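You operate a simulated robot arm through the tools that you are given. There is no shell and no other tool.

Carry out the task below with a simulated robot arm. There is one attempt and no reset: what you move stays moved.

JOB
Dip the green wafer cup in the berry pan and stand it on the teal mat.
Fine: dip its rim; the lid goes back on the pan; no sprinkles or crumbs on it; leave the red switch. Set down upright: what you pick out.

It is judged by the outcome, as a careful person would: the job done as asked, and still so three seconds after it is handed in. It fails if anything else is knocked over, pushed out of place, dropped, spilled or broken. A push-on lid holds only when it is set on centred and level and pressed home; a screw cap is set on level and turned clockwise until tight.

ROBOT AND FRAMES
A 6-joint arm with a two-finger parallel gripper, fixed in place. Base frame: the origin is at the foot of the arm, x ahead of it, y to its left, z up. Readings come in m, degrees, newtons and seconds.
With the tool pointing down near the work surface it reaches from about 0.36 to 0.76 m from the base axis. Its first joint turns from -66.0 to 66.0 degrees. Payload 2.45 kg.
Tool frame: the origin (TCP) lies between the finger pads and is the grasp point; the fingertips stand 0.024 m ahead of it; z points along the fingers, y is the line along which they close. Largest opening 0.068 m; finger width 0.017, thickness 0.01; the body of the gripper, 0.04 by 0.07 m, starts 0.041 m behind the TCP.
Orientation is that of the tool frame in the base frame, as a unit quaternion [w, x, y, z]. With the fingers straight down and closing along the base's y, the tool's x points along the base's -x, its y along +y and its z along -z.

CONTROLS
- The arm moves only by the tool jog_arm. Its argument "moves" is a list that holds one entry, the list of rows, each a list of 6 numbers: the shift along the tool's x, y, z in m, then the turn, a rotation vector about the tool's x, y, z in degrees. In form: [[[dx, dy, dz, rx, ry, rz], ...]]. A call has 1 to 20 rows; each row shifts and turns the commanded pose from where the row before left it, along the tool's axes as they then stand. "claw" is the closure in counts, from 0 (fully open) to 255 (shut), set as the call begins (left out, the last holds). A row lasts 0.2 s, in which the tool goes at most 0.05 m and 8.6 degrees; a call with a longer step from one row to the next is refused whole, and so is a gripper value outside its range. A pose out of reach is approached as far as the arm can. The call stops where the force on the tool passes 40 N (or 10 N more than at its start, if that is more) or the arm is blocked; 0.2 s more then pass. The fingers move at their own pace (about 0.108 m/s each) and stop on an object; they squeeze with about 25 N. The grip force told is the motor's: it shows also when the fingers shut on nothing. Time passes only in rows, and 0.2 s behind the last, so rows that do not move let the fingers close. It gives the time, the measured TCP pose, the force on the tool (base axes), the opening and the grip force at its end, in the units of the frame above (readings bear some noise), with the torque about the TCP (base axes, N m) and any sound that the robot's microphone picked up.
- Cameras (640 x 400 px; columns grow to the right, rows downward): "scene" is fixed at [0.1694, 0.4155, 1.4638]; the picture's right is [-0.74, -0.67, 0.00], its down [-0.40, 0.43, -0.81] and it looks along [0.55, -0.60, -0.59] (base axes); focal length 304 px, centre (320, 200). "wrist" rides on the gripper at [0.084, 0.011, -0.075] in the tool frame; the picture's right is [-0.13, 0.99, 0.00], its down [-0.60, -0.08, -0.79] and it looks along [-0.79, -0.10, 0.61] (tool axes); focal length 251 px, centre (320, 200). There is no depth. A picture from a camera that has moved, and an enlarged one, comes with that camera's place and axes in the base frame and with its lens.
- grab_frame(camera): a new picture of that camera. The clock stands still meanwhile.
- inspect(camera, box): a new picture of the part [left, top, right, bottom] of that camera's present view, enlarged. The clock stands still meanwhile.
- close_job(): hands the job in; it is judged then, once.

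Places have to be worked out from the pictures, the camera data and where the tool is seen. Open the gripper and draw the arm clear of the work before you hand the job in, unless the task says otherwise.

The tools are called after "Request:" as name(argument=value, ...) on one line, values as JSON. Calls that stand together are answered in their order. jog_arm: Moves the arm, as the interface text tells. Its arguments: {"type":"object","properties":{"moves":{"type":"array"},"claw":{"type":"number"}},"required":["moves"]} The other tools are called the same way: grab_frame (camera) takes a picture; inspect (camera, box) takes an enlarged picture of a part of a camera's view; close_job () hands the job in.

At the start:

```text
time_s: 0.0
position: [0.4336, -0.0447, 1.1833]
tool_rot: [0.001, 0.001, 1.0, 0.0]
contact_force: [-0.8, -0.1, 0.1]
torque: [0.03, 0.01, -0.03]
grip_width: 0.068
grasp_force: 0.0
```

scene: 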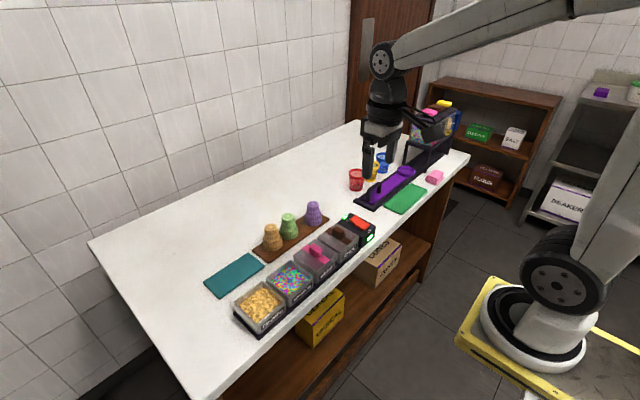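
wrist: 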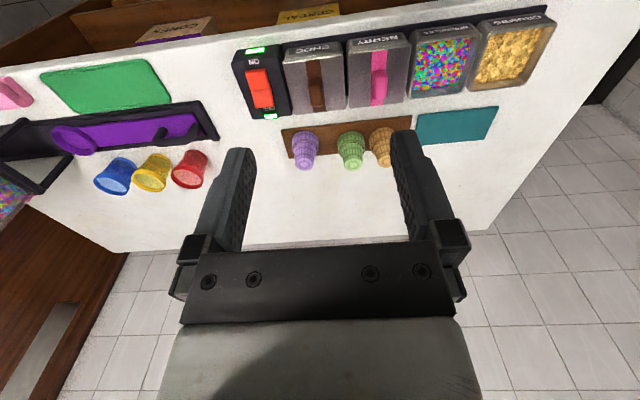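

I start by looking closely at the work area in both cameras to locate the cups, pans, mat and lid.

Request:
inspect(camera="scene", box=[190, 180, 390, 340])

Request:
inspect(camera="wrist", box=[220, 0, 560, 210])

Request:
inspect(camera="scene", box=[320, 80, 480, 220])

```text
2.50 times, centred on (290, 260) of scene
camera zoom: at [0.1694, 0.4155, 1.4638], right [-0.74, -0.67, 0.0], down [-0.4, 0.43, -0.81], along [0.55, -0.6, -0.59], focal length 759 px, centre (395, 50)
```

zoom: 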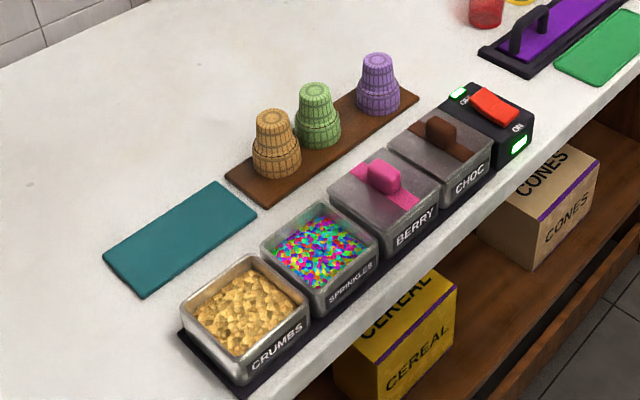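

```text
1.88 times, centred on (390, 105) of wrist
camera zoom: at [0.3495, -0.034, 1.2585], right [0.13, 0.99, 0.0], down [0.6, -0.08, 0.79], along [0.79, -0.1, -0.61], focal length 473 px, centre (188, 379)
```

zoom: 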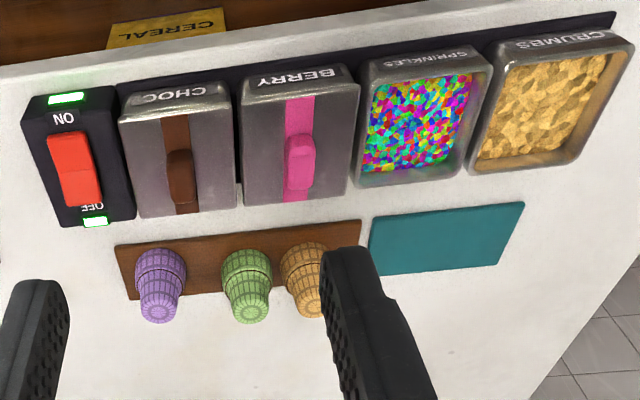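

```text
2.86 times, centred on (400, 150) of scene
camera zoom: at [0.1694, 0.4155, 1.4638], right [-0.74, -0.67, 0.0], down [-0.4, 0.43, -0.81], along [0.55, -0.6, -0.59], focal length 867 px, centre (91, 343)
```

zoom: 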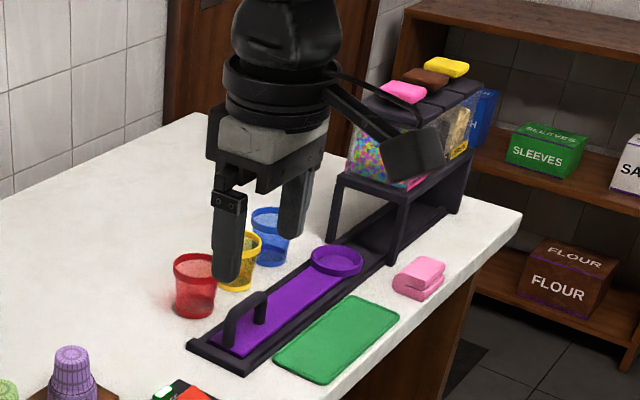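

The green cup stands narrow end up at about (0.68, -0.02), the table is at z≈0.857, the mat centre is near (0.68, 0.18), and the berry lid knob is near (0.54, 0.026, 0.917). I lower the arm in free space to see the cups and lid close up.

Request:
jog_arm(moves=[[[-0.004, 0.008, 0.034, 0, 0, 0], [-0.004, 0.008, 0.034, 0, 0, 0], [-0.004, 0.008, 0.034, 0, 0, 0], [-0.004, 0.008, 0.034, 0, 0, 0]]], claw=0)

Request:
grab_frame(camera="wrist")

Request:
grab_frame(camera="scene")

```text
time_s: 1.0
position: [0.4479, -0.0109, 1.0471]
tool_rot: [0.001, 0.0, 1.0, 0.0]
contact_force: [0.2, -0.3, 0.0]
torque: [-0.01, -0.01, 0.01]
grip_width: 0.0681
grasp_force: 0.0
```

```text
taken
camera wrist: at [0.365, 0.0, 1.1225], right [0.13, 0.99, 0.0], down [0.6, -0.08, 0.79], along [0.79, -0.1, -0.61], focal length 251 px, centre (320, 200)
```

wrist: 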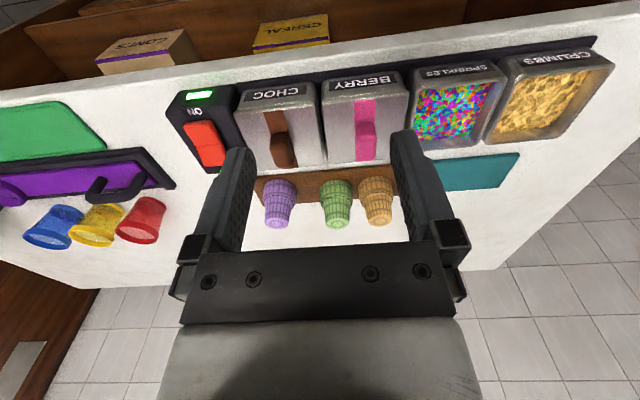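

```text
taken
```

scene: 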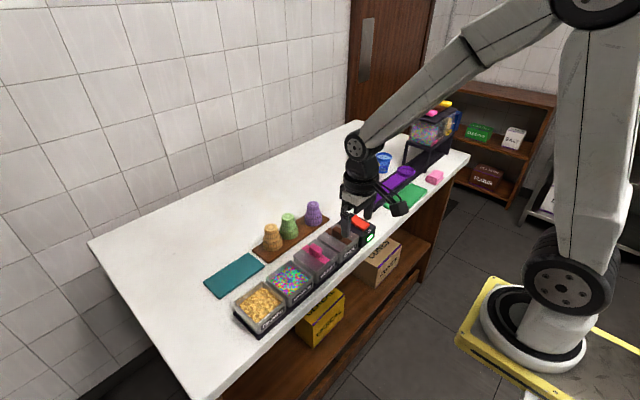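

The cups and lids are clearer now; I enlarge the wrist view to see their shapes and which end of the cup is the rim.

Request:
inspect(camera="wrist", box=[240, 150, 420, 250])

Request:
inspect(camera="scene", box=[245, 190, 345, 262])

Request:
inspect(camera="wrist", box=[220, 50, 540, 190])

Request:
inspect(camera="scene", box=[225, 210, 385, 345])

```text
3.56 times, centred on (330, 200) of wrist
camera zoom: at [0.365, 0.0, 1.1225], right [0.13, 0.99, 0.0], down [0.6, -0.08, 0.79], along [0.79, -0.1, -0.61], focal length 894 px, centre (284, 200)
```

zoom: 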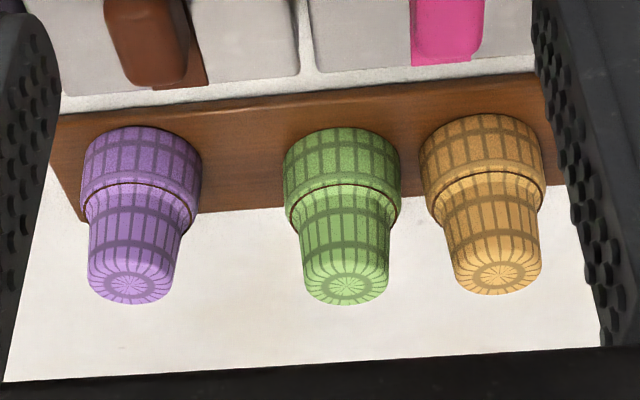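

```text
5.56 times, centred on (295, 226) of scene
camera zoom: at [0.1694, 0.4155, 1.4638], right [-0.74, -0.67, 0.0], down [-0.4, 0.43, -0.81], along [0.55, -0.6, -0.59], focal length 1686 px, centre (459, 56)
```

zoom: 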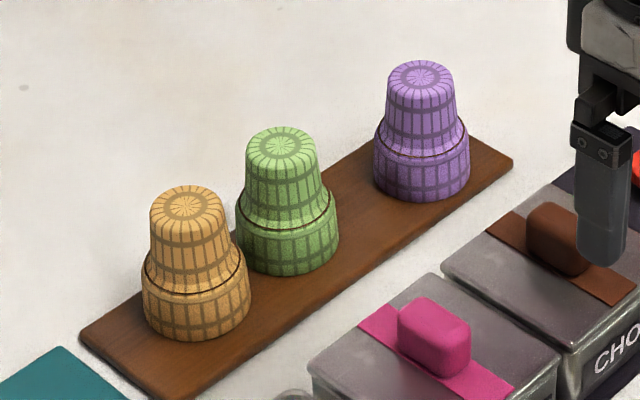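

```text
2.00 times, centred on (380, 120) of wrist
camera zoom: at [0.365, 0.0, 1.1225], right [0.13, 0.99, 0.0], down [0.6, -0.08, 0.79], along [0.79, -0.1, -0.61], focal length 503 px, centre (200, 360)
```

zoom: 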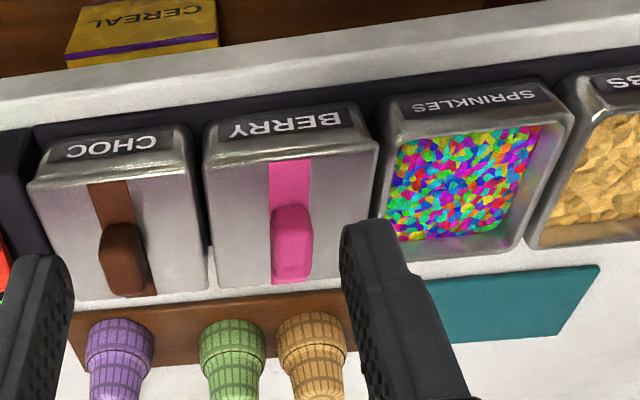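

```text
2.96 times, centred on (305, 278) of scene
camera zoom: at [0.1694, 0.4155, 1.4638], right [-0.74, -0.67, 0.0], down [-0.4, 0.43, -0.81], along [0.55, -0.6, -0.59], focal length 899 px, centre (364, -30)
```

zoom: 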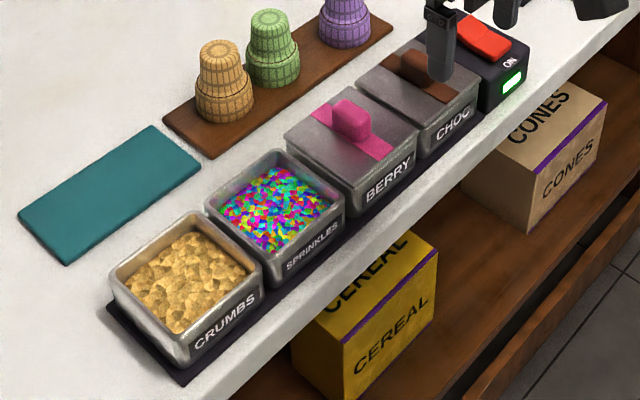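

The cups are stored rim down with a wide collar about 0.03 m tall and a narrow body about 0.037 m wide; the top of the green one is at (0.687, -0.017, 0.924). The berry lid top is at z≈0.901, centred near (0.537, 0.024), so I hover over its knob with the fingers open along y.

Request:
jog_arm(moves=[[[-0.03, 0.0117, 0.019, 0, 0, 0], [-0.03, 0.0117, 0.019, 0, 0, 0], [-0.03, 0.0117, 0.019, 0, 0, 0], [0, 0, 0, 0, 0, 0]]], claw=0)

Request:
grab_frame(camera="wrist")

Request:
inspect(camera="scene", box=[245, 190, 405, 290])

```text
time_s: 2.0
position: [0.5386, 0.0245, 0.9917]
tool_rot: [0.0, 0.0, 1.0, -0.001]
contact_force: [-1.3, -0.2, -0.5]
torque: [-0.01, -0.01, 0.01]
grip_width: 0.0679
grasp_force: 0.1
```

```text
taken
camera wrist: at [0.4543, 0.0352, 1.066], right [0.13, 0.99, 0.0], down [0.6, -0.08, 0.79], along [0.79, -0.1, -0.61], focal length 251 px, centre (320, 200)
```

wrist: 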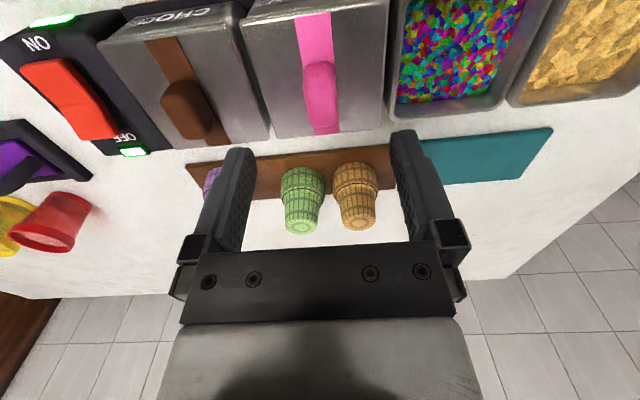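

```text
4.00 times, centred on (325, 240) of scene
camera zoom: at [0.1694, 0.4155, 1.4638], right [-0.74, -0.67, 0.0], down [-0.4, 0.43, -0.81], along [0.55, -0.6, -0.59], focal length 1214 px, centre (300, 40)
```

zoom: 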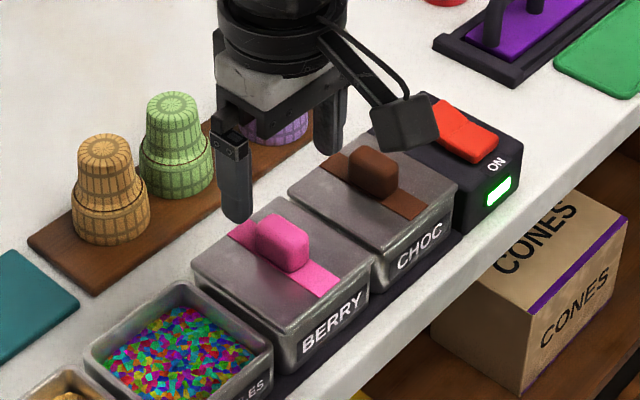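

The knob sits right under the TCP in the wrist view, and the lid top is at about 0.901. I lower to TCP z≈0.932, with the fingertips about 7 mm above the lid, and close on the knob.

Request:
jog_arm(moves=[[[0, 0, 0.02, 0, 0, 0], [0, 0, 0.02, 0, 0, 0], [0, 0, 0.02, 0, 0, 0], [0, 0, 0, 0, 0, 0]]], claw=0)

Request:
inspect(camera="wrist", box=[180, 20, 460, 200])

Request:
inspect(camera="scene", box=[265, 210, 385, 290])

```text
time_s: 3.0
position: [0.539, 0.0228, 0.9299]
tool_rot: [0.0, 0.0, 1.0, 0.0]
contact_force: [-0.9, -0.7, 0.7]
torque: [0.04, 0.02, -0.02]
grip_width: 0.0683
grasp_force: 0.0
```

```text
2.22 times, centred on (320, 110) of wrist
camera zoom: at [0.4555, 0.034, 1.0051], right [0.13, 0.99, 0.0], down [0.6, -0.08, 0.79], along [0.79, -0.1, -0.61], focal length 559 px, centre (320, 400)
```

zoom: 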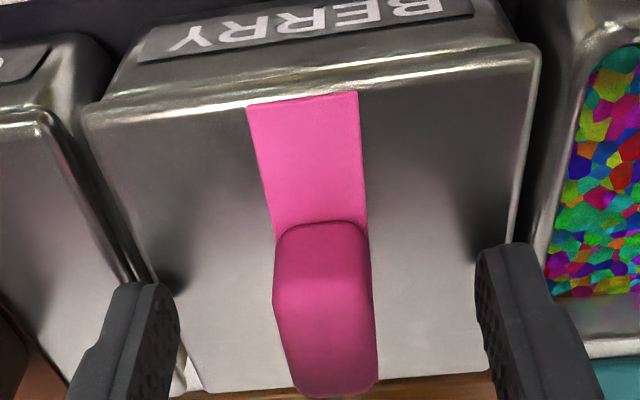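

```text
5.00 times, centred on (325, 250) of scene
camera zoom: at [0.1694, 0.4155, 1.4638], right [-0.74, -0.67, 0.0], down [-0.4, 0.43, -0.81], along [0.55, -0.6, -0.59], focal length 1518 px, centre (295, -50)
```

zoom: 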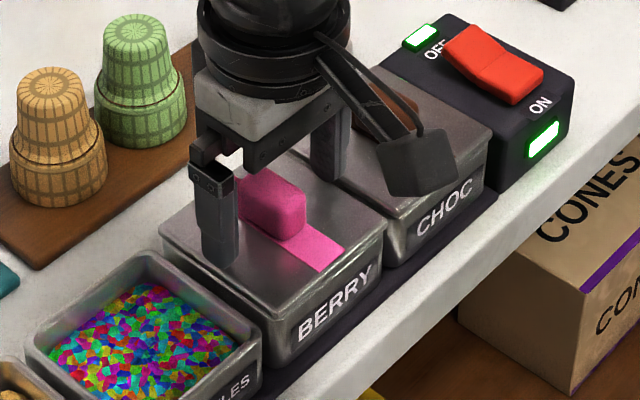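

The knob is centred between the open fingers, so I close the gripper on it without moving.

Request:
jog_arm(moves=[[[0, 0, 0, 0, 0, 0], [0, 0, 0, 0, 0, 0], [0, 0, 0, 0, 0, 0]]], claw=255)

```text
time_s: 3.8
position: [0.5395, 0.0227, 0.9297]
tool_rot: [0.0, 0.0, 1.0, 0.0]
contact_force: [0.2, 0.1, -0.1]
torque: [-0.02, -0.03, 0.02]
grip_width: 0.0193
grasp_force: 24.7
heard: snap
```

The gripper holds the knob at 0.019 m, and I heard a snap, probably the fingers meeting it. I lift slowly and check the force and the lid.

Request:
jog_arm(moves=[[[0, 0, -0.004, 0, 0, 0], [0, 0, -0.006, 0, 0, 0], [0, 0, -0.01, 0, 0, 0], [0, 0, -0.015, 0, 0, 0]]])

Request:
inspect(camera="scene", box=[245, 190, 405, 290])

Request:
grab_frame(camera="wrist")

```text
time_s: 4.8
position: [0.5391, 0.0227, 0.9666]
tool_rot: [0.0, 0.0, 1.0, 0.0]
contact_force: [-0.5, 0.0, -0.1]
torque: [0.01, 0.04, 0.0]
grip_width: 0.0
grasp_force: 23.8
```

```text
4.00 times, centred on (325, 240) of scene
camera zoom: at [0.1694, 0.4155, 1.4638], right [-0.74, -0.67, 0.0], down [-0.4, 0.43, -0.81], along [0.55, -0.6, -0.59], focal length 1214 px, centre (300, 40)
```

zoom: 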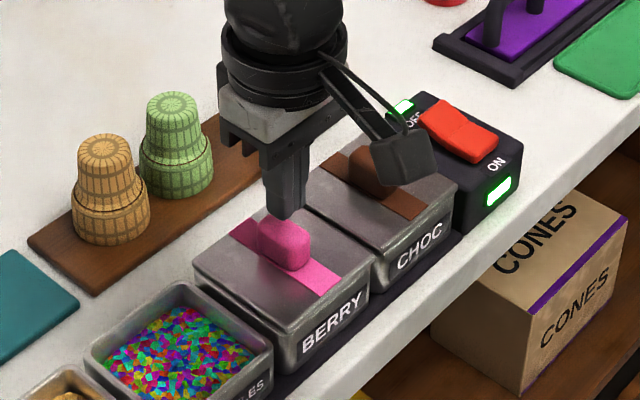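

```text
taken
camera wrist: at [0.4554, 0.0327, 1.0412], right [0.13, 0.99, 0.0], down [0.6, -0.08, 0.79], along [0.79, -0.1, -0.61], focal length 251 px, centre (320, 200)
```

wrist: 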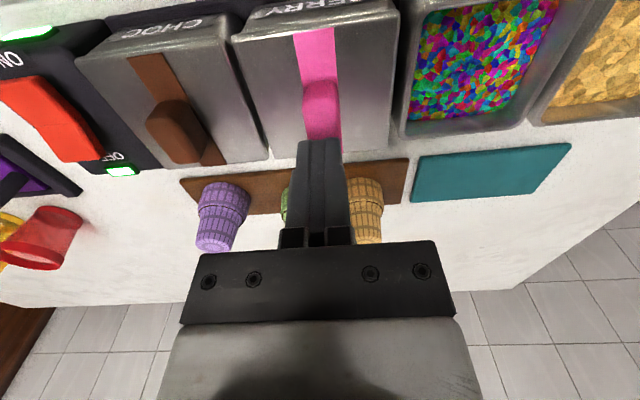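

The fingers slipped off the knob (width 0) and the lid stayed put, so my grip was too shallow. I look closely at the lid before going deeper.

Request:
inspect(camera="wrist", box=[210, 0, 430, 150])

Request:
inspect(camera="scene", box=[285, 230, 355, 280])

```text
2.67 times, centred on (320, 75) of wrist
camera zoom: at [0.4554, 0.0327, 1.0412], right [0.13, 0.99, 0.0], down [0.6, -0.08, 0.79], along [0.79, -0.1, -0.61], focal length 670 px, centre (320, 533)
```

zoom: 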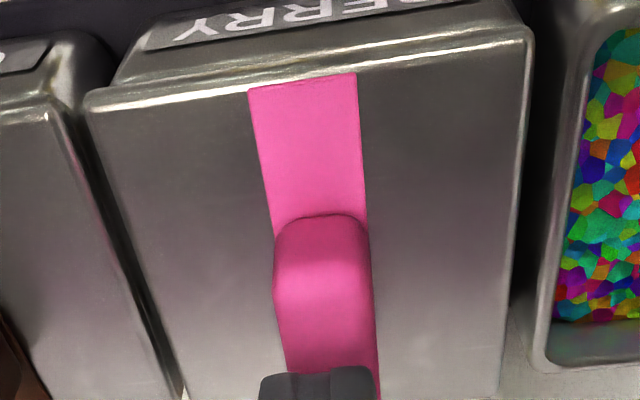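

```text
8.00 times, centred on (320, 255) of scene
camera zoom: at [0.1694, 0.4155, 1.4638], right [-0.74, -0.67, 0.0], down [-0.4, 0.43, -0.81], along [0.55, -0.6, -0.59], focal length 2428 px, centre (320, -240)
```

zoom: 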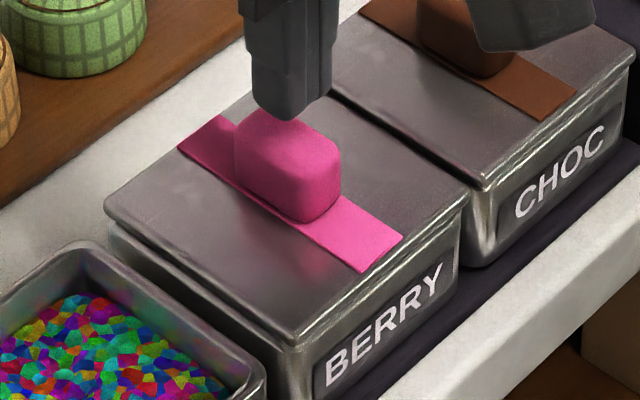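

The knob stands only about 16 mm above the lid, and I gripped just its rounded top. I open, go down in small steps to TCP z≈0.926 so the fingertips sit just above the lid plate, and read the force.

Request:
jog_arm(moves=[[[0, 0, 0, 0, 0, 0], [0, 0, 0, 0, 0, 0], [0, 0, 0.015, 0, 0, 0], [0, 0, 0.015, 0, 0, 0], [0, 0, 0.006, 0, 0, 0], [0, 0, 0.003, 0, 0, 0], [0, 0, 0, 0, 0, 0]]], claw=0)

Request:
inspect(camera="wrist", box=[180, 20, 460, 200])

Request:
inspect(camera="scene", box=[285, 230, 355, 280])

```text
time_s: 6.4
position: [0.5398, 0.0245, 0.9273]
tool_rot: [0.001, 0.001, 1.0, 0.001]
contact_force: [-10.6, 12.5, 23.6]
torque: [0.26, 0.27, -0.06]
grip_width: 0.0675
grasp_force: 0.0
heard: snap
```

```text
2.22 times, centred on (320, 110) of wrist
camera zoom: at [0.456, 0.0341, 1.002], right [0.13, 0.99, 0.0], down [0.6, -0.08, 0.79], along [0.79, -0.1, -0.61], focal length 559 px, centre (320, 400)
```

zoom: 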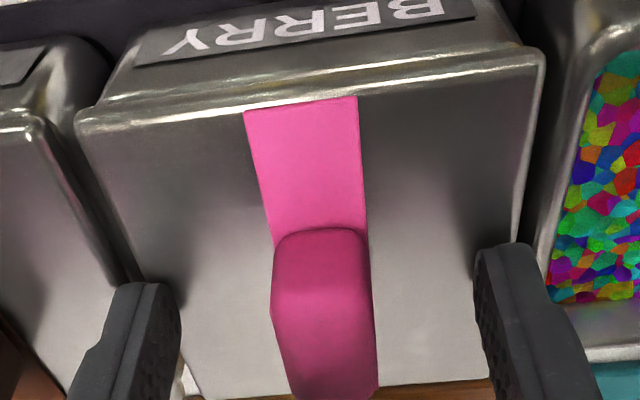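

```text
8.00 times, centred on (320, 255) of scene
camera zoom: at [0.1687, 0.4158, 1.4638], right [-0.74, -0.67, 0.0], down [-0.4, 0.43, -0.81], along [0.55, -0.6, -0.59], focal length 2428 px, centre (320, -240)
```

zoom: 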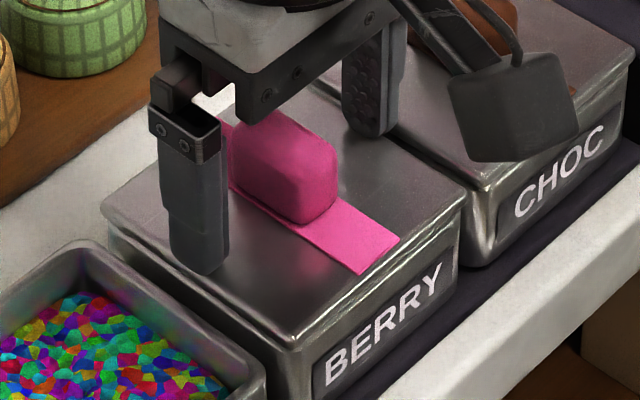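

The fingertips touched the lid at TCP z≈0.927 and a snap followed, so the snap seems to be the lid popping off or seating. I raise 1.5 mm off contact and close again to see whether the grip disturbs it.

Request:
jog_arm(moves=[[[0, 0, -0.002, 0, 0, 0], [0, 0, 0, 0, 0, 0]]], claw=0)

Request:
jog_arm(moves=[[[0, 0, 0, 0, 0, 0], [0, 0, 0, 0, 0, 0], [0, 0, 0, 0, 0, 0]]], claw=255)

Request:
inspect(camera="scene", box=[285, 230, 355, 280])

```text
time_s: 7.0
position: [0.5402, 0.0216, 0.9273]
tool_rot: [-0.001, 0.0, 1.0, 0.0]
contact_force: [-0.6, 0.1, 0.0]
torque: [0.02, -0.05, -0.01]
grip_width: 0.0679
grasp_force: 0.0
```

```text
time_s: 7.8
position: [0.5392, 0.0226, 0.9288]
tool_rot: [0.0, -0.001, 1.0, 0.0]
contact_force: [-0.5, 3.6, 1.0]
torque: [0.07, -0.01, -0.03]
grip_width: 0.0195
grasp_force: 24.7
heard: snap
```

```text
8.00 times, centred on (320, 255) of scene
camera zoom: at [0.1693, 0.4156, 1.4638], right [-0.74, -0.67, 0.0], down [-0.4, 0.43, -0.81], along [0.55, -0.6, -0.59], focal length 2428 px, centre (320, -240)
```

zoom: 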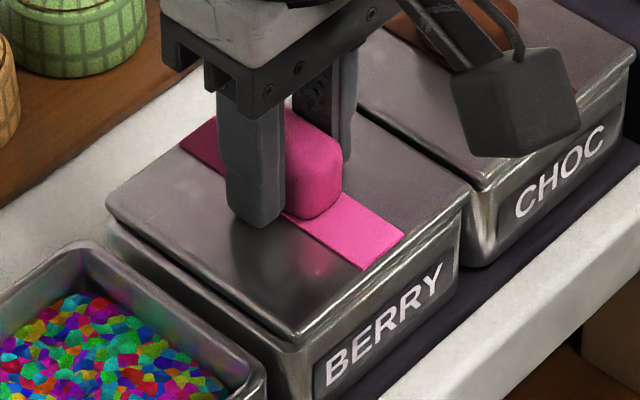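

The lid popped free again on closing (the gap to the pan is visible) and I still hold the knob at 0.0195 m. I lift very slowly, in millimetre steps.

Request:
jog_arm(moves=[[[0, 0, -0.001, 0, 0, 0], [0, 0, -0.001, 0, 0, 0], [0, 0, -0.001, 0, 0, 0], [0, 0, -0.001, 0, 0, 0], [0, 0, -0.001, 0, 0, 0]]])

Request:
inspect(camera="scene", box=[285, 230, 355, 280])

```text
time_s: 9.0
position: [0.5408, 0.0227, 0.9332]
tool_rot: [0.0, 0.0, 1.0, -0.001]
contact_force: [-1.0, 0.2, -0.4]
torque: [0.01, 0.01, 0.0]
grip_width: 0.0193
grasp_force: 25.2
```

```text
8.00 times, centred on (320, 255) of scene
camera zoom: at [0.1694, 0.4155, 1.4638], right [-0.74, -0.67, 0.0], down [-0.4, 0.43, -0.81], along [0.55, -0.6, -0.59], focal length 2428 px, centre (320, -240)
```

zoom: 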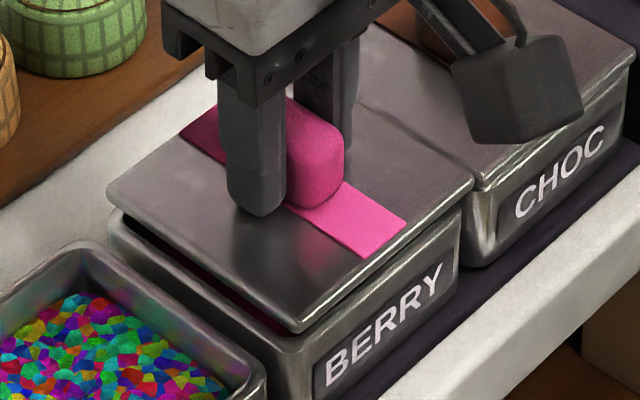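

The lid is rising with the gripper and the grip holds. I keep lifting gently.

Request:
jog_arm(moves=[[[0, 0, -0.0015, 0, 0, 0], [0, 0, -0.002, 0, 0, 0], [0, 0, -0.003, 0, 0, 0], [0, 0, -0.004, 0, 0, 0], [0, 0, -0.005, 0, 0, 0], [0, 0, -0.005, 0, 0, 0], [0, 0, -0.005, 0, 0, 0], [0, 0, -0.005, 0, 0, 0], [0, 0, -0.005, 0, 0, 0], [0, 0, -0.004, 0, 0, 0], [0, 0, -0.002, 0, 0, 0]]])

Request:
inspect(camera="scene", box=[245, 190, 405, 290])

Request:
grab_frame(camera="wrist")

```text
time_s: 11.4
position: [0.5394, 0.0222, 0.9744]
tool_rot: [-0.001, 0.0, 1.0, 0.0]
contact_force: [0.3, -0.4, -1.5]
torque: [0.0, -0.01, 0.02]
grip_width: 0.0192
grasp_force: 25.2
```

```text
4.00 times, centred on (325, 240) of scene
camera zoom: at [0.1694, 0.4155, 1.4638], right [-0.74, -0.67, 0.0], down [-0.4, 0.43, -0.81], along [0.55, -0.6, -0.59], focal length 1214 px, centre (300, 40)
```

zoom: 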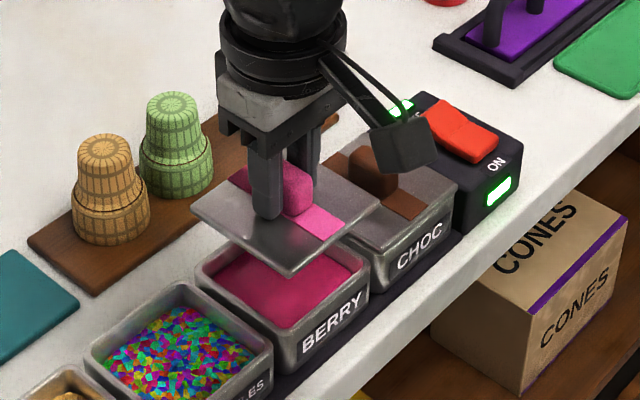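

```text
taken
camera wrist: at [0.4556, 0.0333, 1.0496], right [0.13, 0.99, 0.0], down [0.6, -0.08, 0.79], along [0.79, -0.1, -0.61], focal length 251 px, centre (320, 200)
```

wrist: 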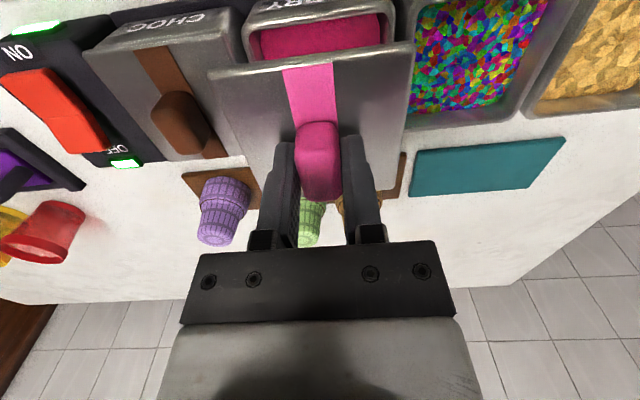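

The lid is off and level, and the berry coating is visible. I raise it and carry it left over free space, gently, to see where the table ends before choosing a spot to park it.

Request:
jog_arm(moves=[[[0, 0, -0.008, 0, 0, 0], [0, 0.004, -0.012, 0, 0, 0], [0, 0.008, -0.014, 0, 0, 0], [-0.004, 0.014, -0.012, 0, 0, 0], [-0.008, 0.02, -0.006, 0, 0, 0], [-0.008, 0.024, 0, 0, 0, 0], [-0.008, 0.024, 0, 0, 0, 0], [-0.008, 0.024, 0, 0, 0, 0], [-0.008, 0.024, 0, 0, 0, 0], [-0.008, 0.024, 0, 0, 0, 0], [-0.004, 0.016, 0, 0, 0, 0], [0, 0.008, 0, 0, 0, 0]]])

Request:
grab_frame(camera="wrist")

Request:
grab_frame(camera="scene")

```text
time_s: 14.0
position: [0.5965, 0.2134, 1.0267]
tool_rot: [0.0, 0.0, 1.0, 0.0]
contact_force: [0.8, 0.0, -0.4]
torque: [0.01, -0.03, 0.02]
grip_width: 0.0195
grasp_force: 25.0
```

```text
taken
camera wrist: at [0.5114, 0.224, 1.1021], right [0.13, 0.99, 0.0], down [0.6, -0.08, 0.79], along [0.79, -0.1, -0.61], focal length 251 px, centre (320, 200)
```

wrist: 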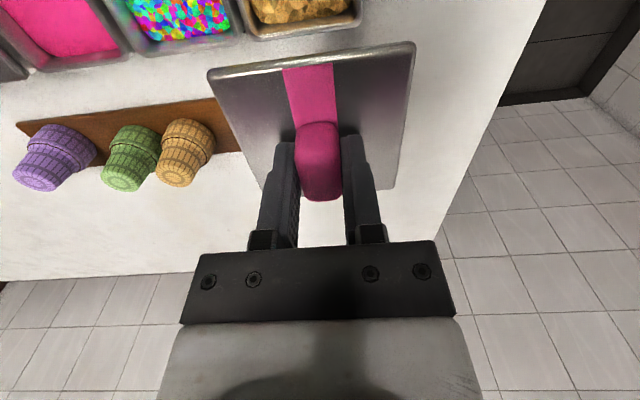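

```text
taken
```

scene: 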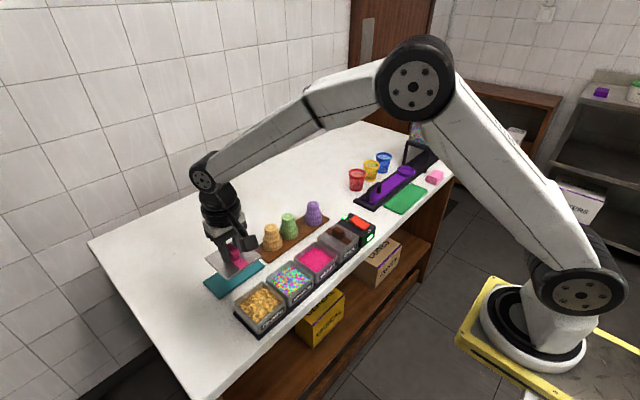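

The table ends at y≈0.394, so there is room to park the lid at about (0.615, 0.322), clear of the mat and the pans. I move over it and descend to just above the table.

Request:
jog_arm(moves=[[[-0.003, 0.012, 0, 0, 0, 0], [-0.003, 0.02, 0, 0, 0, 0], [-0.004, 0.024, 0, 0, 0, 0], [-0.004, 0.024, 0.004, 0, 0, 0], [-0.004, 0.018, 0.01, 0, 0, 0], [0, 0.008, 0.016, 0, 0, 0], [0, 0.002, 0.02, 0, 0, 0], [0, 0, 0.02, 0, 0, 0], [0, 0, 0.02, 0, 0, 0], [0, 0, 0.02, 0, 0, 0], [0, 0, 0.014, 0, 0, 0], [0, 0, 0.008, 0, 0, 0], [0, 0, 0, 0, 0, 0]]])

Request:
inspect(camera="scene", box=[140, 220, 300, 320])

Request:
grab_frame(camera="wrist")

```text
time_s: 16.8
position: [0.6132, 0.3213, 0.8955]
tool_rot: [0.0, 0.0, 1.0, -0.001]
contact_force: [-0.5, 0.3, -0.2]
torque: [0.0, 0.01, -0.01]
grip_width: 0.0195
grasp_force: 25.2
```

```text
4.00 times, centred on (220, 270) of scene
camera zoom: at [0.1694, 0.4155, 1.4638], right [-0.74, -0.67, 0.0], down [-0.4, 0.43, -0.81], along [0.55, -0.6, -0.59], focal length 1214 px, centre (720, -80)
```

zoom: 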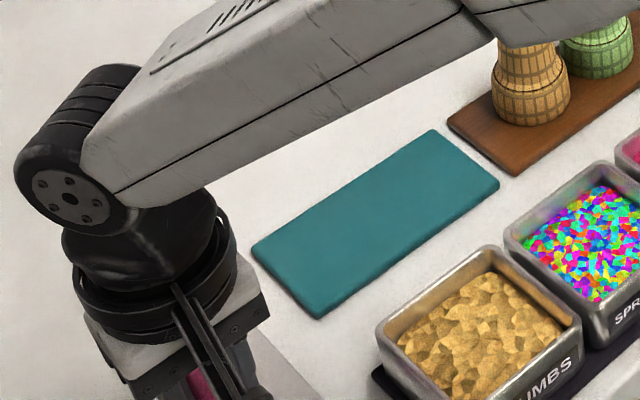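

```text
taken
camera wrist: at [0.5293, 0.3322, 0.9707], right [0.13, 0.99, 0.0], down [0.6, -0.08, 0.79], along [0.79, -0.1, -0.61], focal length 251 px, centre (320, 200)
```

wrist: 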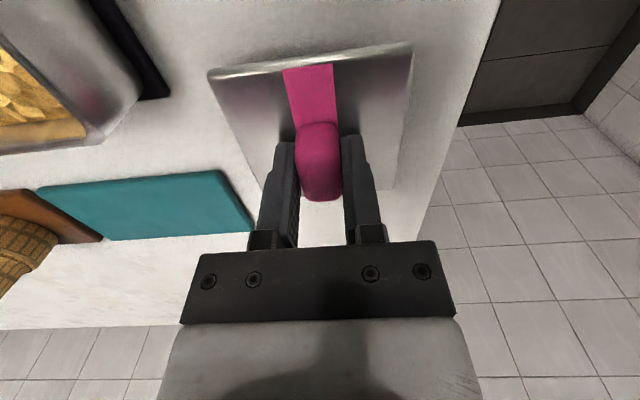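

The lid is level and a little above the table, over a clear spot. I go down in 2 mm steps until it touches.

Request:
jog_arm(moves=[[[0, 0, 0.002, 0, 0, 0], [0, 0, 0.002, 0, 0, 0], [0, 0, 0.002, 0, 0, 0], [0, 0, 0.002, 0, 0, 0], [0, 0, 0, 0, 0, 0]]])

```text
time_s: 18.0
position: [0.6135, 0.3206, 0.8884]
tool_rot: [0.0, 0.0, 1.0, -0.001]
contact_force: [-0.7, -2.1, 5.3]
torque: [-0.06, 0.21, 0.02]
grip_width: 0.0193
grasp_force: 24.7
```

The lid is resting on the table (5 N at TCP z 0.888). I open the gripper and rise straight up.

Request:
jog_arm(moves=[[[0, 0, 0, 0, 0, 0], [0, 0, 0, 0, 0, 0], [0, 0, -0.01, 0, 0, 0], [0, 0, -0.03, 0, 0, 0], [0, 0, -0.04, 0, 0, 0], [0, 0, -0.04, 0, 0, 0]]], claw=0)

Request:
grab_frame(camera="wrist")

Request:
grab_frame(camera="scene")

```text
time_s: 19.4
position: [0.6119, 0.3214, 1.0079]
tool_rot: [0.0, 0.0, 1.0, 0.0]
contact_force: [0.3, -0.2, -0.3]
torque: [0.0, 0.0, 0.01]
grip_width: 0.0678
grasp_force: 0.0
```

```text
taken
camera wrist: at [0.5283, 0.3305, 1.0824], right [0.13, 0.99, 0.0], down [0.6, -0.08, 0.79], along [0.79, -0.1, -0.61], focal length 251 px, centre (320, 200)
```

wrist: 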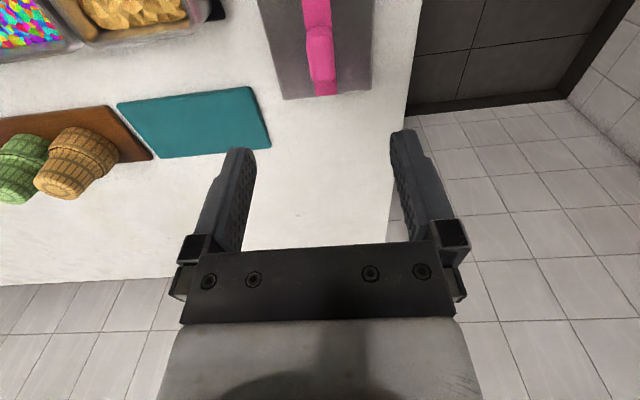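

```text
taken
```

scene: 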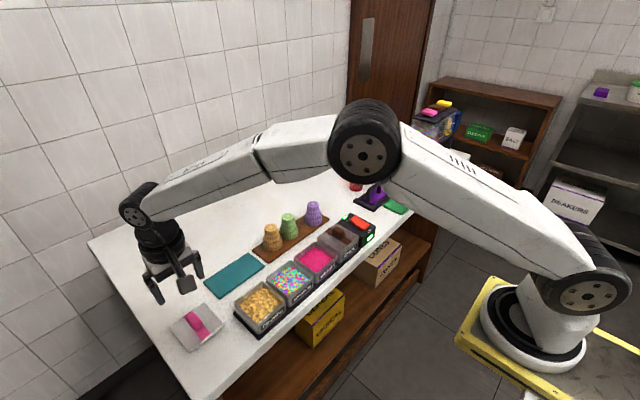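

The lid is parked flat on the table. Now I look at the open berry pan to judge the coating level and the walls.

Request:
inspect(camera="scene", box=[285, 230, 355, 285])

Request:
inspect(camera="scene", box=[250, 195, 330, 255])

```text
7.27 times, centred on (320, 258) of scene
camera zoom: at [0.1694, 0.4155, 1.4638], right [-0.74, -0.67, 0.0], down [-0.4, 0.43, -0.81], along [0.55, -0.6, -0.59], focal length 2208 px, centre (320, -218)
```

zoom: 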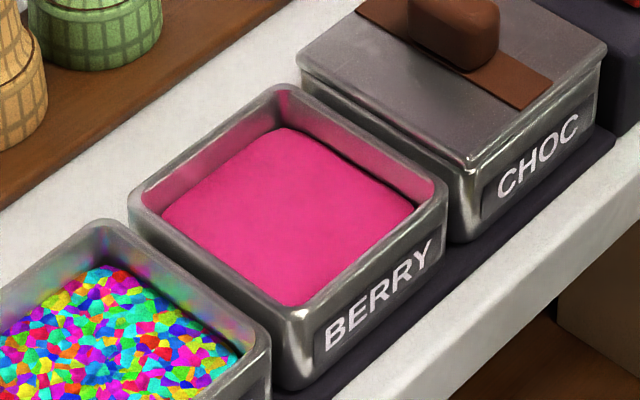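

```text
6.67 times, centred on (290, 225) of scene
camera zoom: at [0.1694, 0.4155, 1.4638], right [-0.74, -0.67, 0.0], down [-0.4, 0.43, -0.81], along [0.55, -0.6, -0.59], focal length 2024 px, centre (520, 33)
```

zoom: 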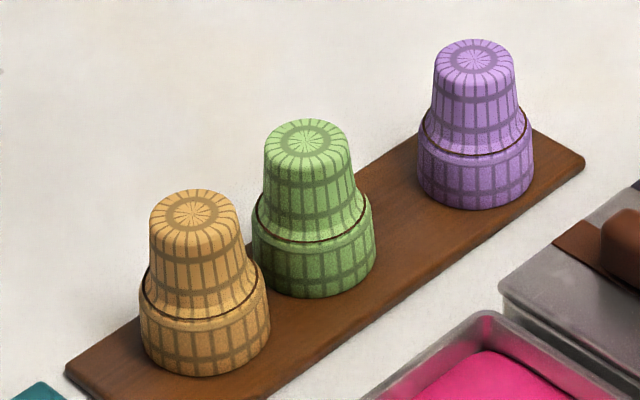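

The coating surface lies about 17–20 mm below the pan rim (z≈0.878). The orange cup is only 62 mm from the green one, so I turn the tool 90° about its axis to let the fingers straddle the green cup along x.

Request:
jog_arm(moves=[[[0, 0, 0, 0, 0, 8.1818], [0, 0, 0, 0, 0, 8.1818], [0, 0, 0, 0, 0, 8.1818], [0, 0, 0, 0, 0, 8.1818], [0, 0, 0, 0, 0, 8.1818], [0, 0, 0, 0, 0, 8.1818], [0, 0, 0, 0, 0, 8.1818], [0, 0, 0, 0, 0, 8.1818], [0, 0, 0, 0, 0, 8.1818], [0, 0, 0, 0, 0, 8.1818], [0, 0, 0, 0, 0, 8.1818], [0, 0, 0, 0, 0, 0]]], claw=0)

```text
time_s: 22.0
position: [0.614, 0.3195, 1.0064]
tool_rot: [0.0, 0.708, 0.707, 0.001]
contact_force: [0.5, 0.0, 0.9]
torque: [0.02, 0.0, 0.01]
grip_width: 0.0679
grasp_force: 0.0
```

The tool is now turned so its x points along base +y and its closing line runs along base x. I move over to hover above the green cup.

Request:
jog_arm(moves=[[[-0.02, 0.006, 0, 0, 0, 0], [-0.04, 0.008, 0, 0, 0, 0], [-0.04, 0.008, 0, 0, 0, 0], [-0.04, 0.008, 0, 0, 0, 0], [-0.04, 0.008, 0, 0, 0, 0], [-0.04, 0.008, 0, 0, 0, 0], [-0.04, 0.008, 0, 0, 0, 0], [-0.04, 0.008, 0, 0, 0, 0], [-0.025, 0.006, 0, 0, 0, 0], [-0.012, 0.004, 0, 0, 0, 0], [0, 0, 0, 0, 0, 0]]])

Request:
grab_frame(camera="wrist")

Request:
inspect(camera="scene", box=[230, 170, 350, 260])

```text
time_s: 24.4
position: [0.6864, -0.0153, 1.0085]
tool_rot: [0.0, 0.707, 0.707, 0.0]
contact_force: [-0.2, -0.3, 0.7]
torque: [0.03, 0.01, -0.01]
grip_width: 0.0678
grasp_force: 0.0
```

```text
taken
camera wrist: at [0.6969, 0.0677, 1.0834], right [0.99, -0.13, 0.0], down [-0.08, -0.6, 0.79], along [-0.1, -0.79, -0.61], focal length 251 px, centre (320, 200)
```

wrist: 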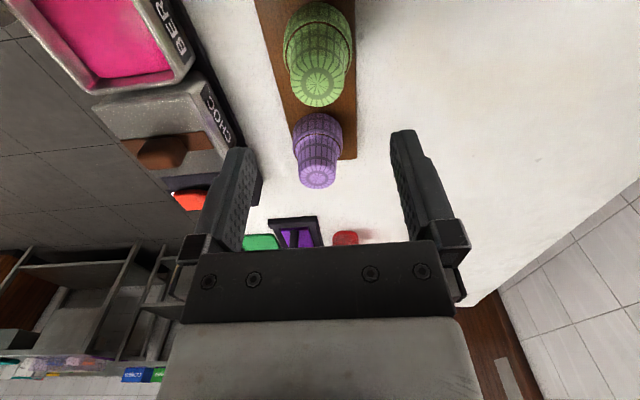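

```text
4.44 times, centred on (290, 215) of scene
camera zoom: at [0.1694, 0.4155, 1.4638], right [-0.74, -0.67, 0.0], down [-0.4, 0.43, -0.81], along [0.55, -0.6, -0.59], focal length 1349 px, centre (453, 133)
```

zoom: 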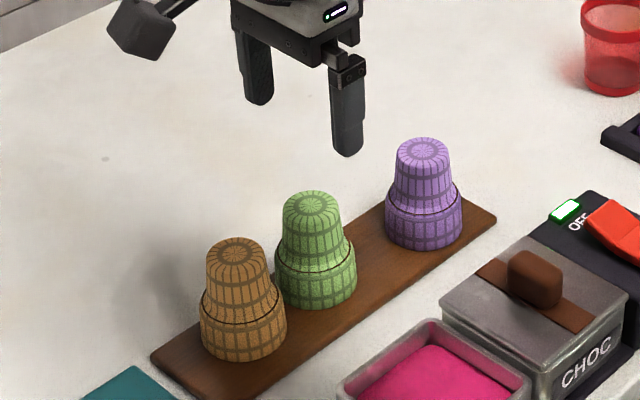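

The top of the green cup appears at about (0.686, -0.016), directly under the TCP. I enlarge to confirm the centring before descending.

Request:
inspect(camera="wrist", box=[260, 0, 400, 120])

```text
3.33 times, centred on (330, 60) of wrist
camera zoom: at [0.6969, 0.0677, 1.0834], right [0.99, -0.13, 0.0], down [-0.08, -0.6, 0.79], along [-0.1, -0.79, -0.61], focal length 838 px, centre (287, 667)
```

zoom: 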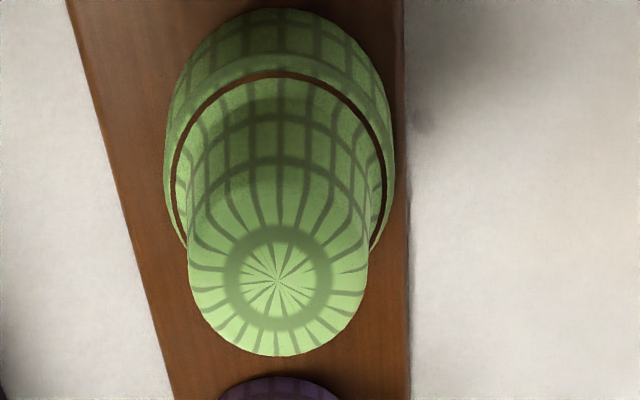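

The centring is confirmed to within about 1–2 mm. I lower to TCP z≈0.918 with open fingers so the tips stay just above the collar step, then look again.

Request:
jog_arm(moves=[[[0, -0.001, 0.02, 0, 0, 0], [0, 0, 0.02, 0, 0, 0], [0, 0, 0.02, 0, 0, 0], [0, 0, 0.018, 0, 0, 0], [0, 0, 0.0105, 0, 0, 0], [0, 0, 0, 0, 0, 0]]])

Request:
inspect(camera="scene", box=[240, 180, 340, 255])

Request:
inspect(camera="wrist", box=[200, 80, 440, 240])

```text
time_s: 25.8
position: [0.6846, -0.0178, 0.9168]
tool_rot: [0.0, 0.707, 0.707, 0.001]
contact_force: [-0.4, -0.4, -0.3]
torque: [-0.01, 0.0, 0.0]
grip_width: 0.068
grasp_force: 0.1
```

```text
5.33 times, centred on (290, 218) of scene
camera zoom: at [0.1694, 0.4155, 1.4638], right [-0.74, -0.67, 0.0], down [-0.4, 0.43, -0.81], along [0.55, -0.6, -0.59], focal length 1619 px, centre (480, 107)
```

zoom: 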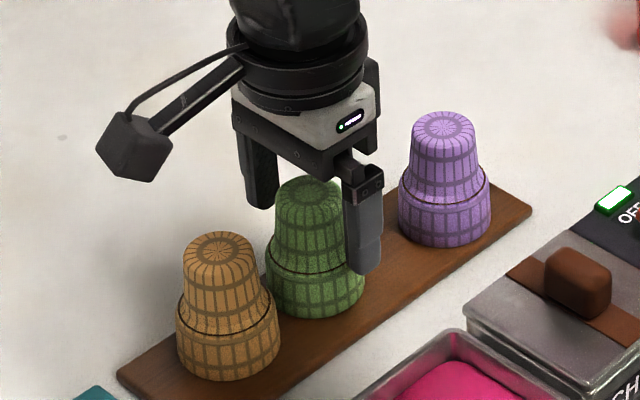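

```text
2.50 times, centred on (320, 160) of wrist
camera zoom: at [0.6961, 0.0671, 0.9919], right [0.99, -0.13, 0.0], down [-0.08, -0.6, 0.79], along [-0.1, -0.79, -0.61], focal length 629 px, centre (320, 300)
```

zoom: 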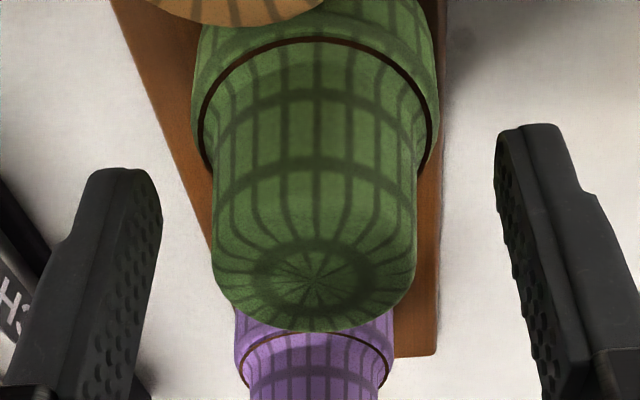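

The cup is centred within about 1 mm between the fingers and the tips (z≈0.893) are above the collar ring (z≈0.882). I close on the narrow body.

Request:
jog_arm(moves=[[[0, 0, 0, 0, 0, 0], [0, 0, 0, 0, 0, 0], [0, 0, 0, 0, 0, 0]]], claw=255)

Request:
inspect(camera="scene", box=[240, 180, 340, 255])

Request:
inspect(camera="wrist", box=[200, 80, 440, 240])

```text
time_s: 26.6
position: [0.6853, -0.017, 0.9181]
tool_rot: [0.0, 0.707, 0.707, 0.0]
contact_force: [-0.3, -0.4, -0.6]
torque: [0.01, 0.01, 0.01]
grip_width: 0.036
grasp_force: 13.2
```

```text
5.33 times, centred on (290, 218) of scene
camera zoom: at [0.1694, 0.4155, 1.4638], right [-0.74, -0.67, 0.0], down [-0.4, 0.43, -0.81], along [0.55, -0.6, -0.59], focal length 1619 px, centre (480, 107)
```

zoom: 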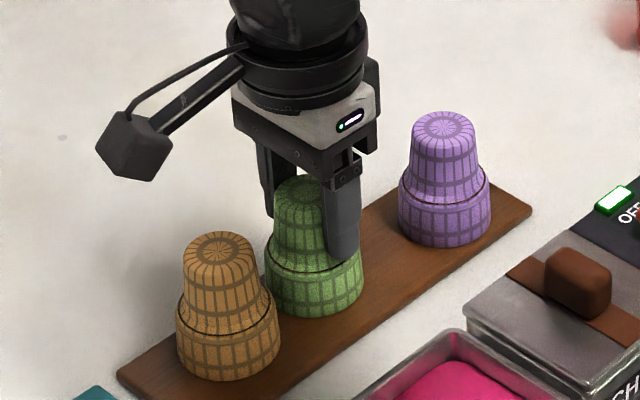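

```text
2.50 times, centred on (320, 160) of wrist
camera zoom: at [0.6962, 0.067, 0.9923], right [0.99, -0.13, 0.0], down [-0.08, -0.6, 0.79], along [-0.1, -0.79, -0.61], focal length 629 px, centre (320, 300)
```

zoom: 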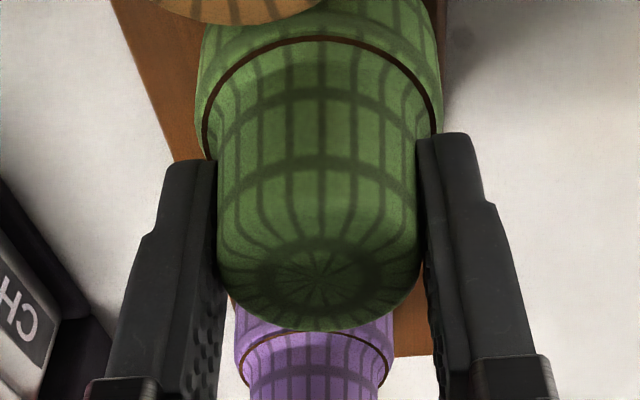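

The fingers hold the cup at 0.036 m with 13 N and no sound. A wafer may be fragile, so I ease the closure to about 165 counts and see what force remains before lifting.

Request:
jog_arm(moves=[[[0, 0, 0, 0, 0, 0], [0, 0, 0, 0, 0, 0]]], claw=165)

```text
time_s: 27.2
position: [0.6841, -0.016, 0.9171]
tool_rot: [0.0, 0.708, 0.706, 0.0]
contact_force: [0.8, 0.8, 0.2]
torque: [-0.02, 0.01, 0.01]
grip_width: 0.0361
grasp_force: 14.2
```

The grip is steady at about 14 N with no cracking sound. I lift slowly and check that the cup comes up cleanly.

Request:
jog_arm(moves=[[[0, 0, -0.002, 0, 0, 0], [0, 0, -0.003, 0, 0, 0], [0, 0, -0.005, 0, 0, 0], [0, 0, -0.008, 0, 0, 0], [0, 0, -0.01, 0, 0, 0], [0, 0, -0.012, 0, 0, 0], [0, 0, 0, 0, 0, 0]]])

Request:
inspect(camera="scene", box=[240, 170, 340, 245])

Request:
inspect(camera="wrist", box=[200, 80, 440, 240])

```text
time_s: 28.8
position: [0.6843, -0.0175, 0.9584]
tool_rot: [0.0, 0.708, 0.706, 0.0]
contact_force: [-0.2, -0.6, -0.9]
torque: [-0.01, -0.03, -0.01]
grip_width: 0.0363
grasp_force: 14.3
```

```text
5.33 times, centred on (290, 208) of scene
camera zoom: at [0.1694, 0.4155, 1.4638], right [-0.74, -0.67, 0.0], down [-0.4, 0.43, -0.81], along [0.55, -0.6, -0.59], focal length 1619 px, centre (480, 160)
```

zoom: 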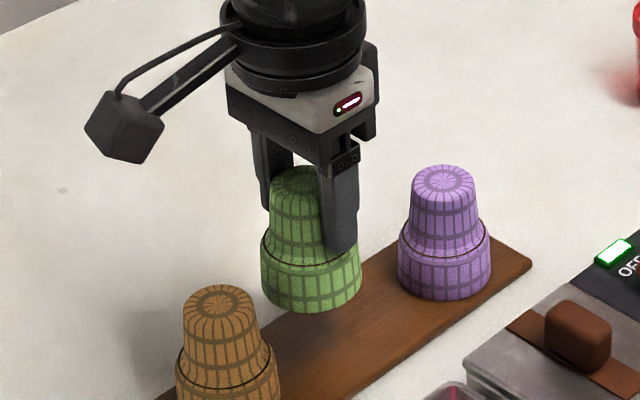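

```text
2.50 times, centred on (320, 160) of wrist
camera zoom: at [0.6953, 0.0667, 1.0339], right [0.99, -0.13, 0.0], down [-0.08, -0.6, 0.79], along [-0.1, -0.79, -0.61], focal length 629 px, centre (320, 300)
```

zoom: 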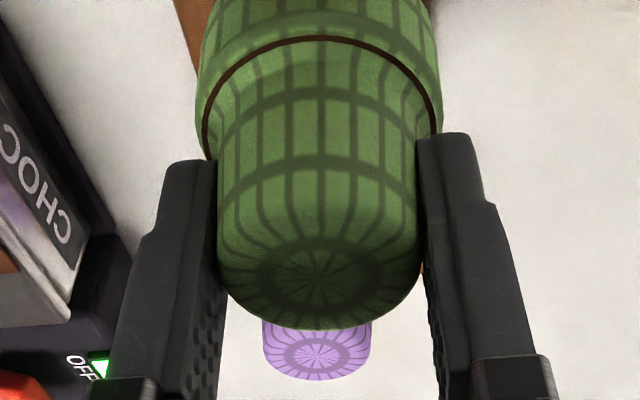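

The cup is held upright and clear of the board. I raise it so its rim passes above everything and carry it over the berry pan centre at about (0.540, 0.0245).

Request:
jog_arm(moves=[[[0, 0, -0.012, 0, 0, 0], [0, 0, -0.018, 0, 0, 0], [0, 0, -0.014, 0, 0, 0], [0.003, -0.01, 0, 0, 0, 0], [0.006, -0.02, 0, 0, 0, 0], [0.007, -0.025, 0, 0, 0, 0], [0.007, -0.025, 0, 0, 0, 0], [0.007, -0.025, 0, 0, 0, 0], [0.006, -0.02, 0, 0, 0, 0], [0.004, -0.013, 0, 0, 0, 0], [0.002, -0.006, 0, 0, 0, 0], [0, 0, 0, 0, 0, 0]]])

Request:
inspect(camera="scene", box=[265, 190, 385, 280])

Request:
grab_frame(camera="wrist")

```text
time_s: 31.4
position: [0.5412, 0.0247, 1.0018]
tool_rot: [0.0, 0.707, 0.707, 0.0]
contact_force: [0.1, 0.0, 0.0]
torque: [-0.01, -0.01, -0.02]
grip_width: 0.0362
grasp_force: 13.8
```

```text
4.44 times, centred on (325, 235) of scene
camera zoom: at [0.1694, 0.4155, 1.4638], right [-0.74, -0.67, 0.0], down [-0.4, 0.43, -0.81], along [0.55, -0.6, -0.59], focal length 1349 px, centre (298, 44)
```

zoom: 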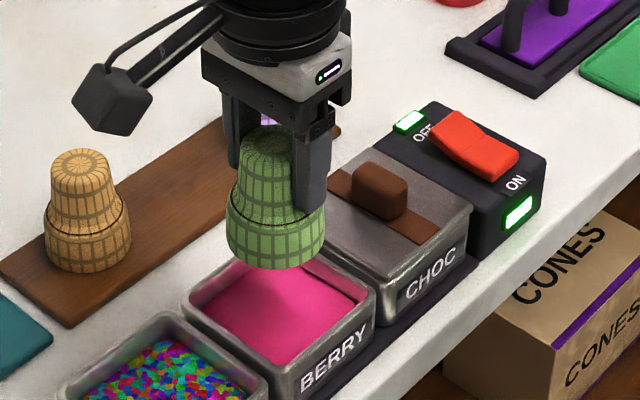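

```text
taken
camera wrist: at [0.5517, 0.1082, 1.0771], right [0.99, -0.13, 0.0], down [-0.08, -0.6, 0.79], along [-0.1, -0.79, -0.61], focal length 251 px, centre (320, 200)
```

wrist: 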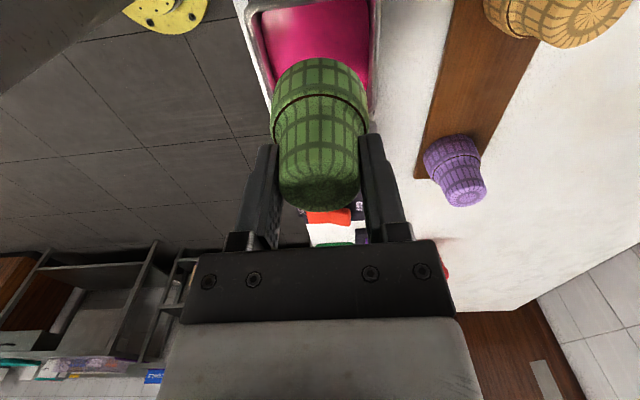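

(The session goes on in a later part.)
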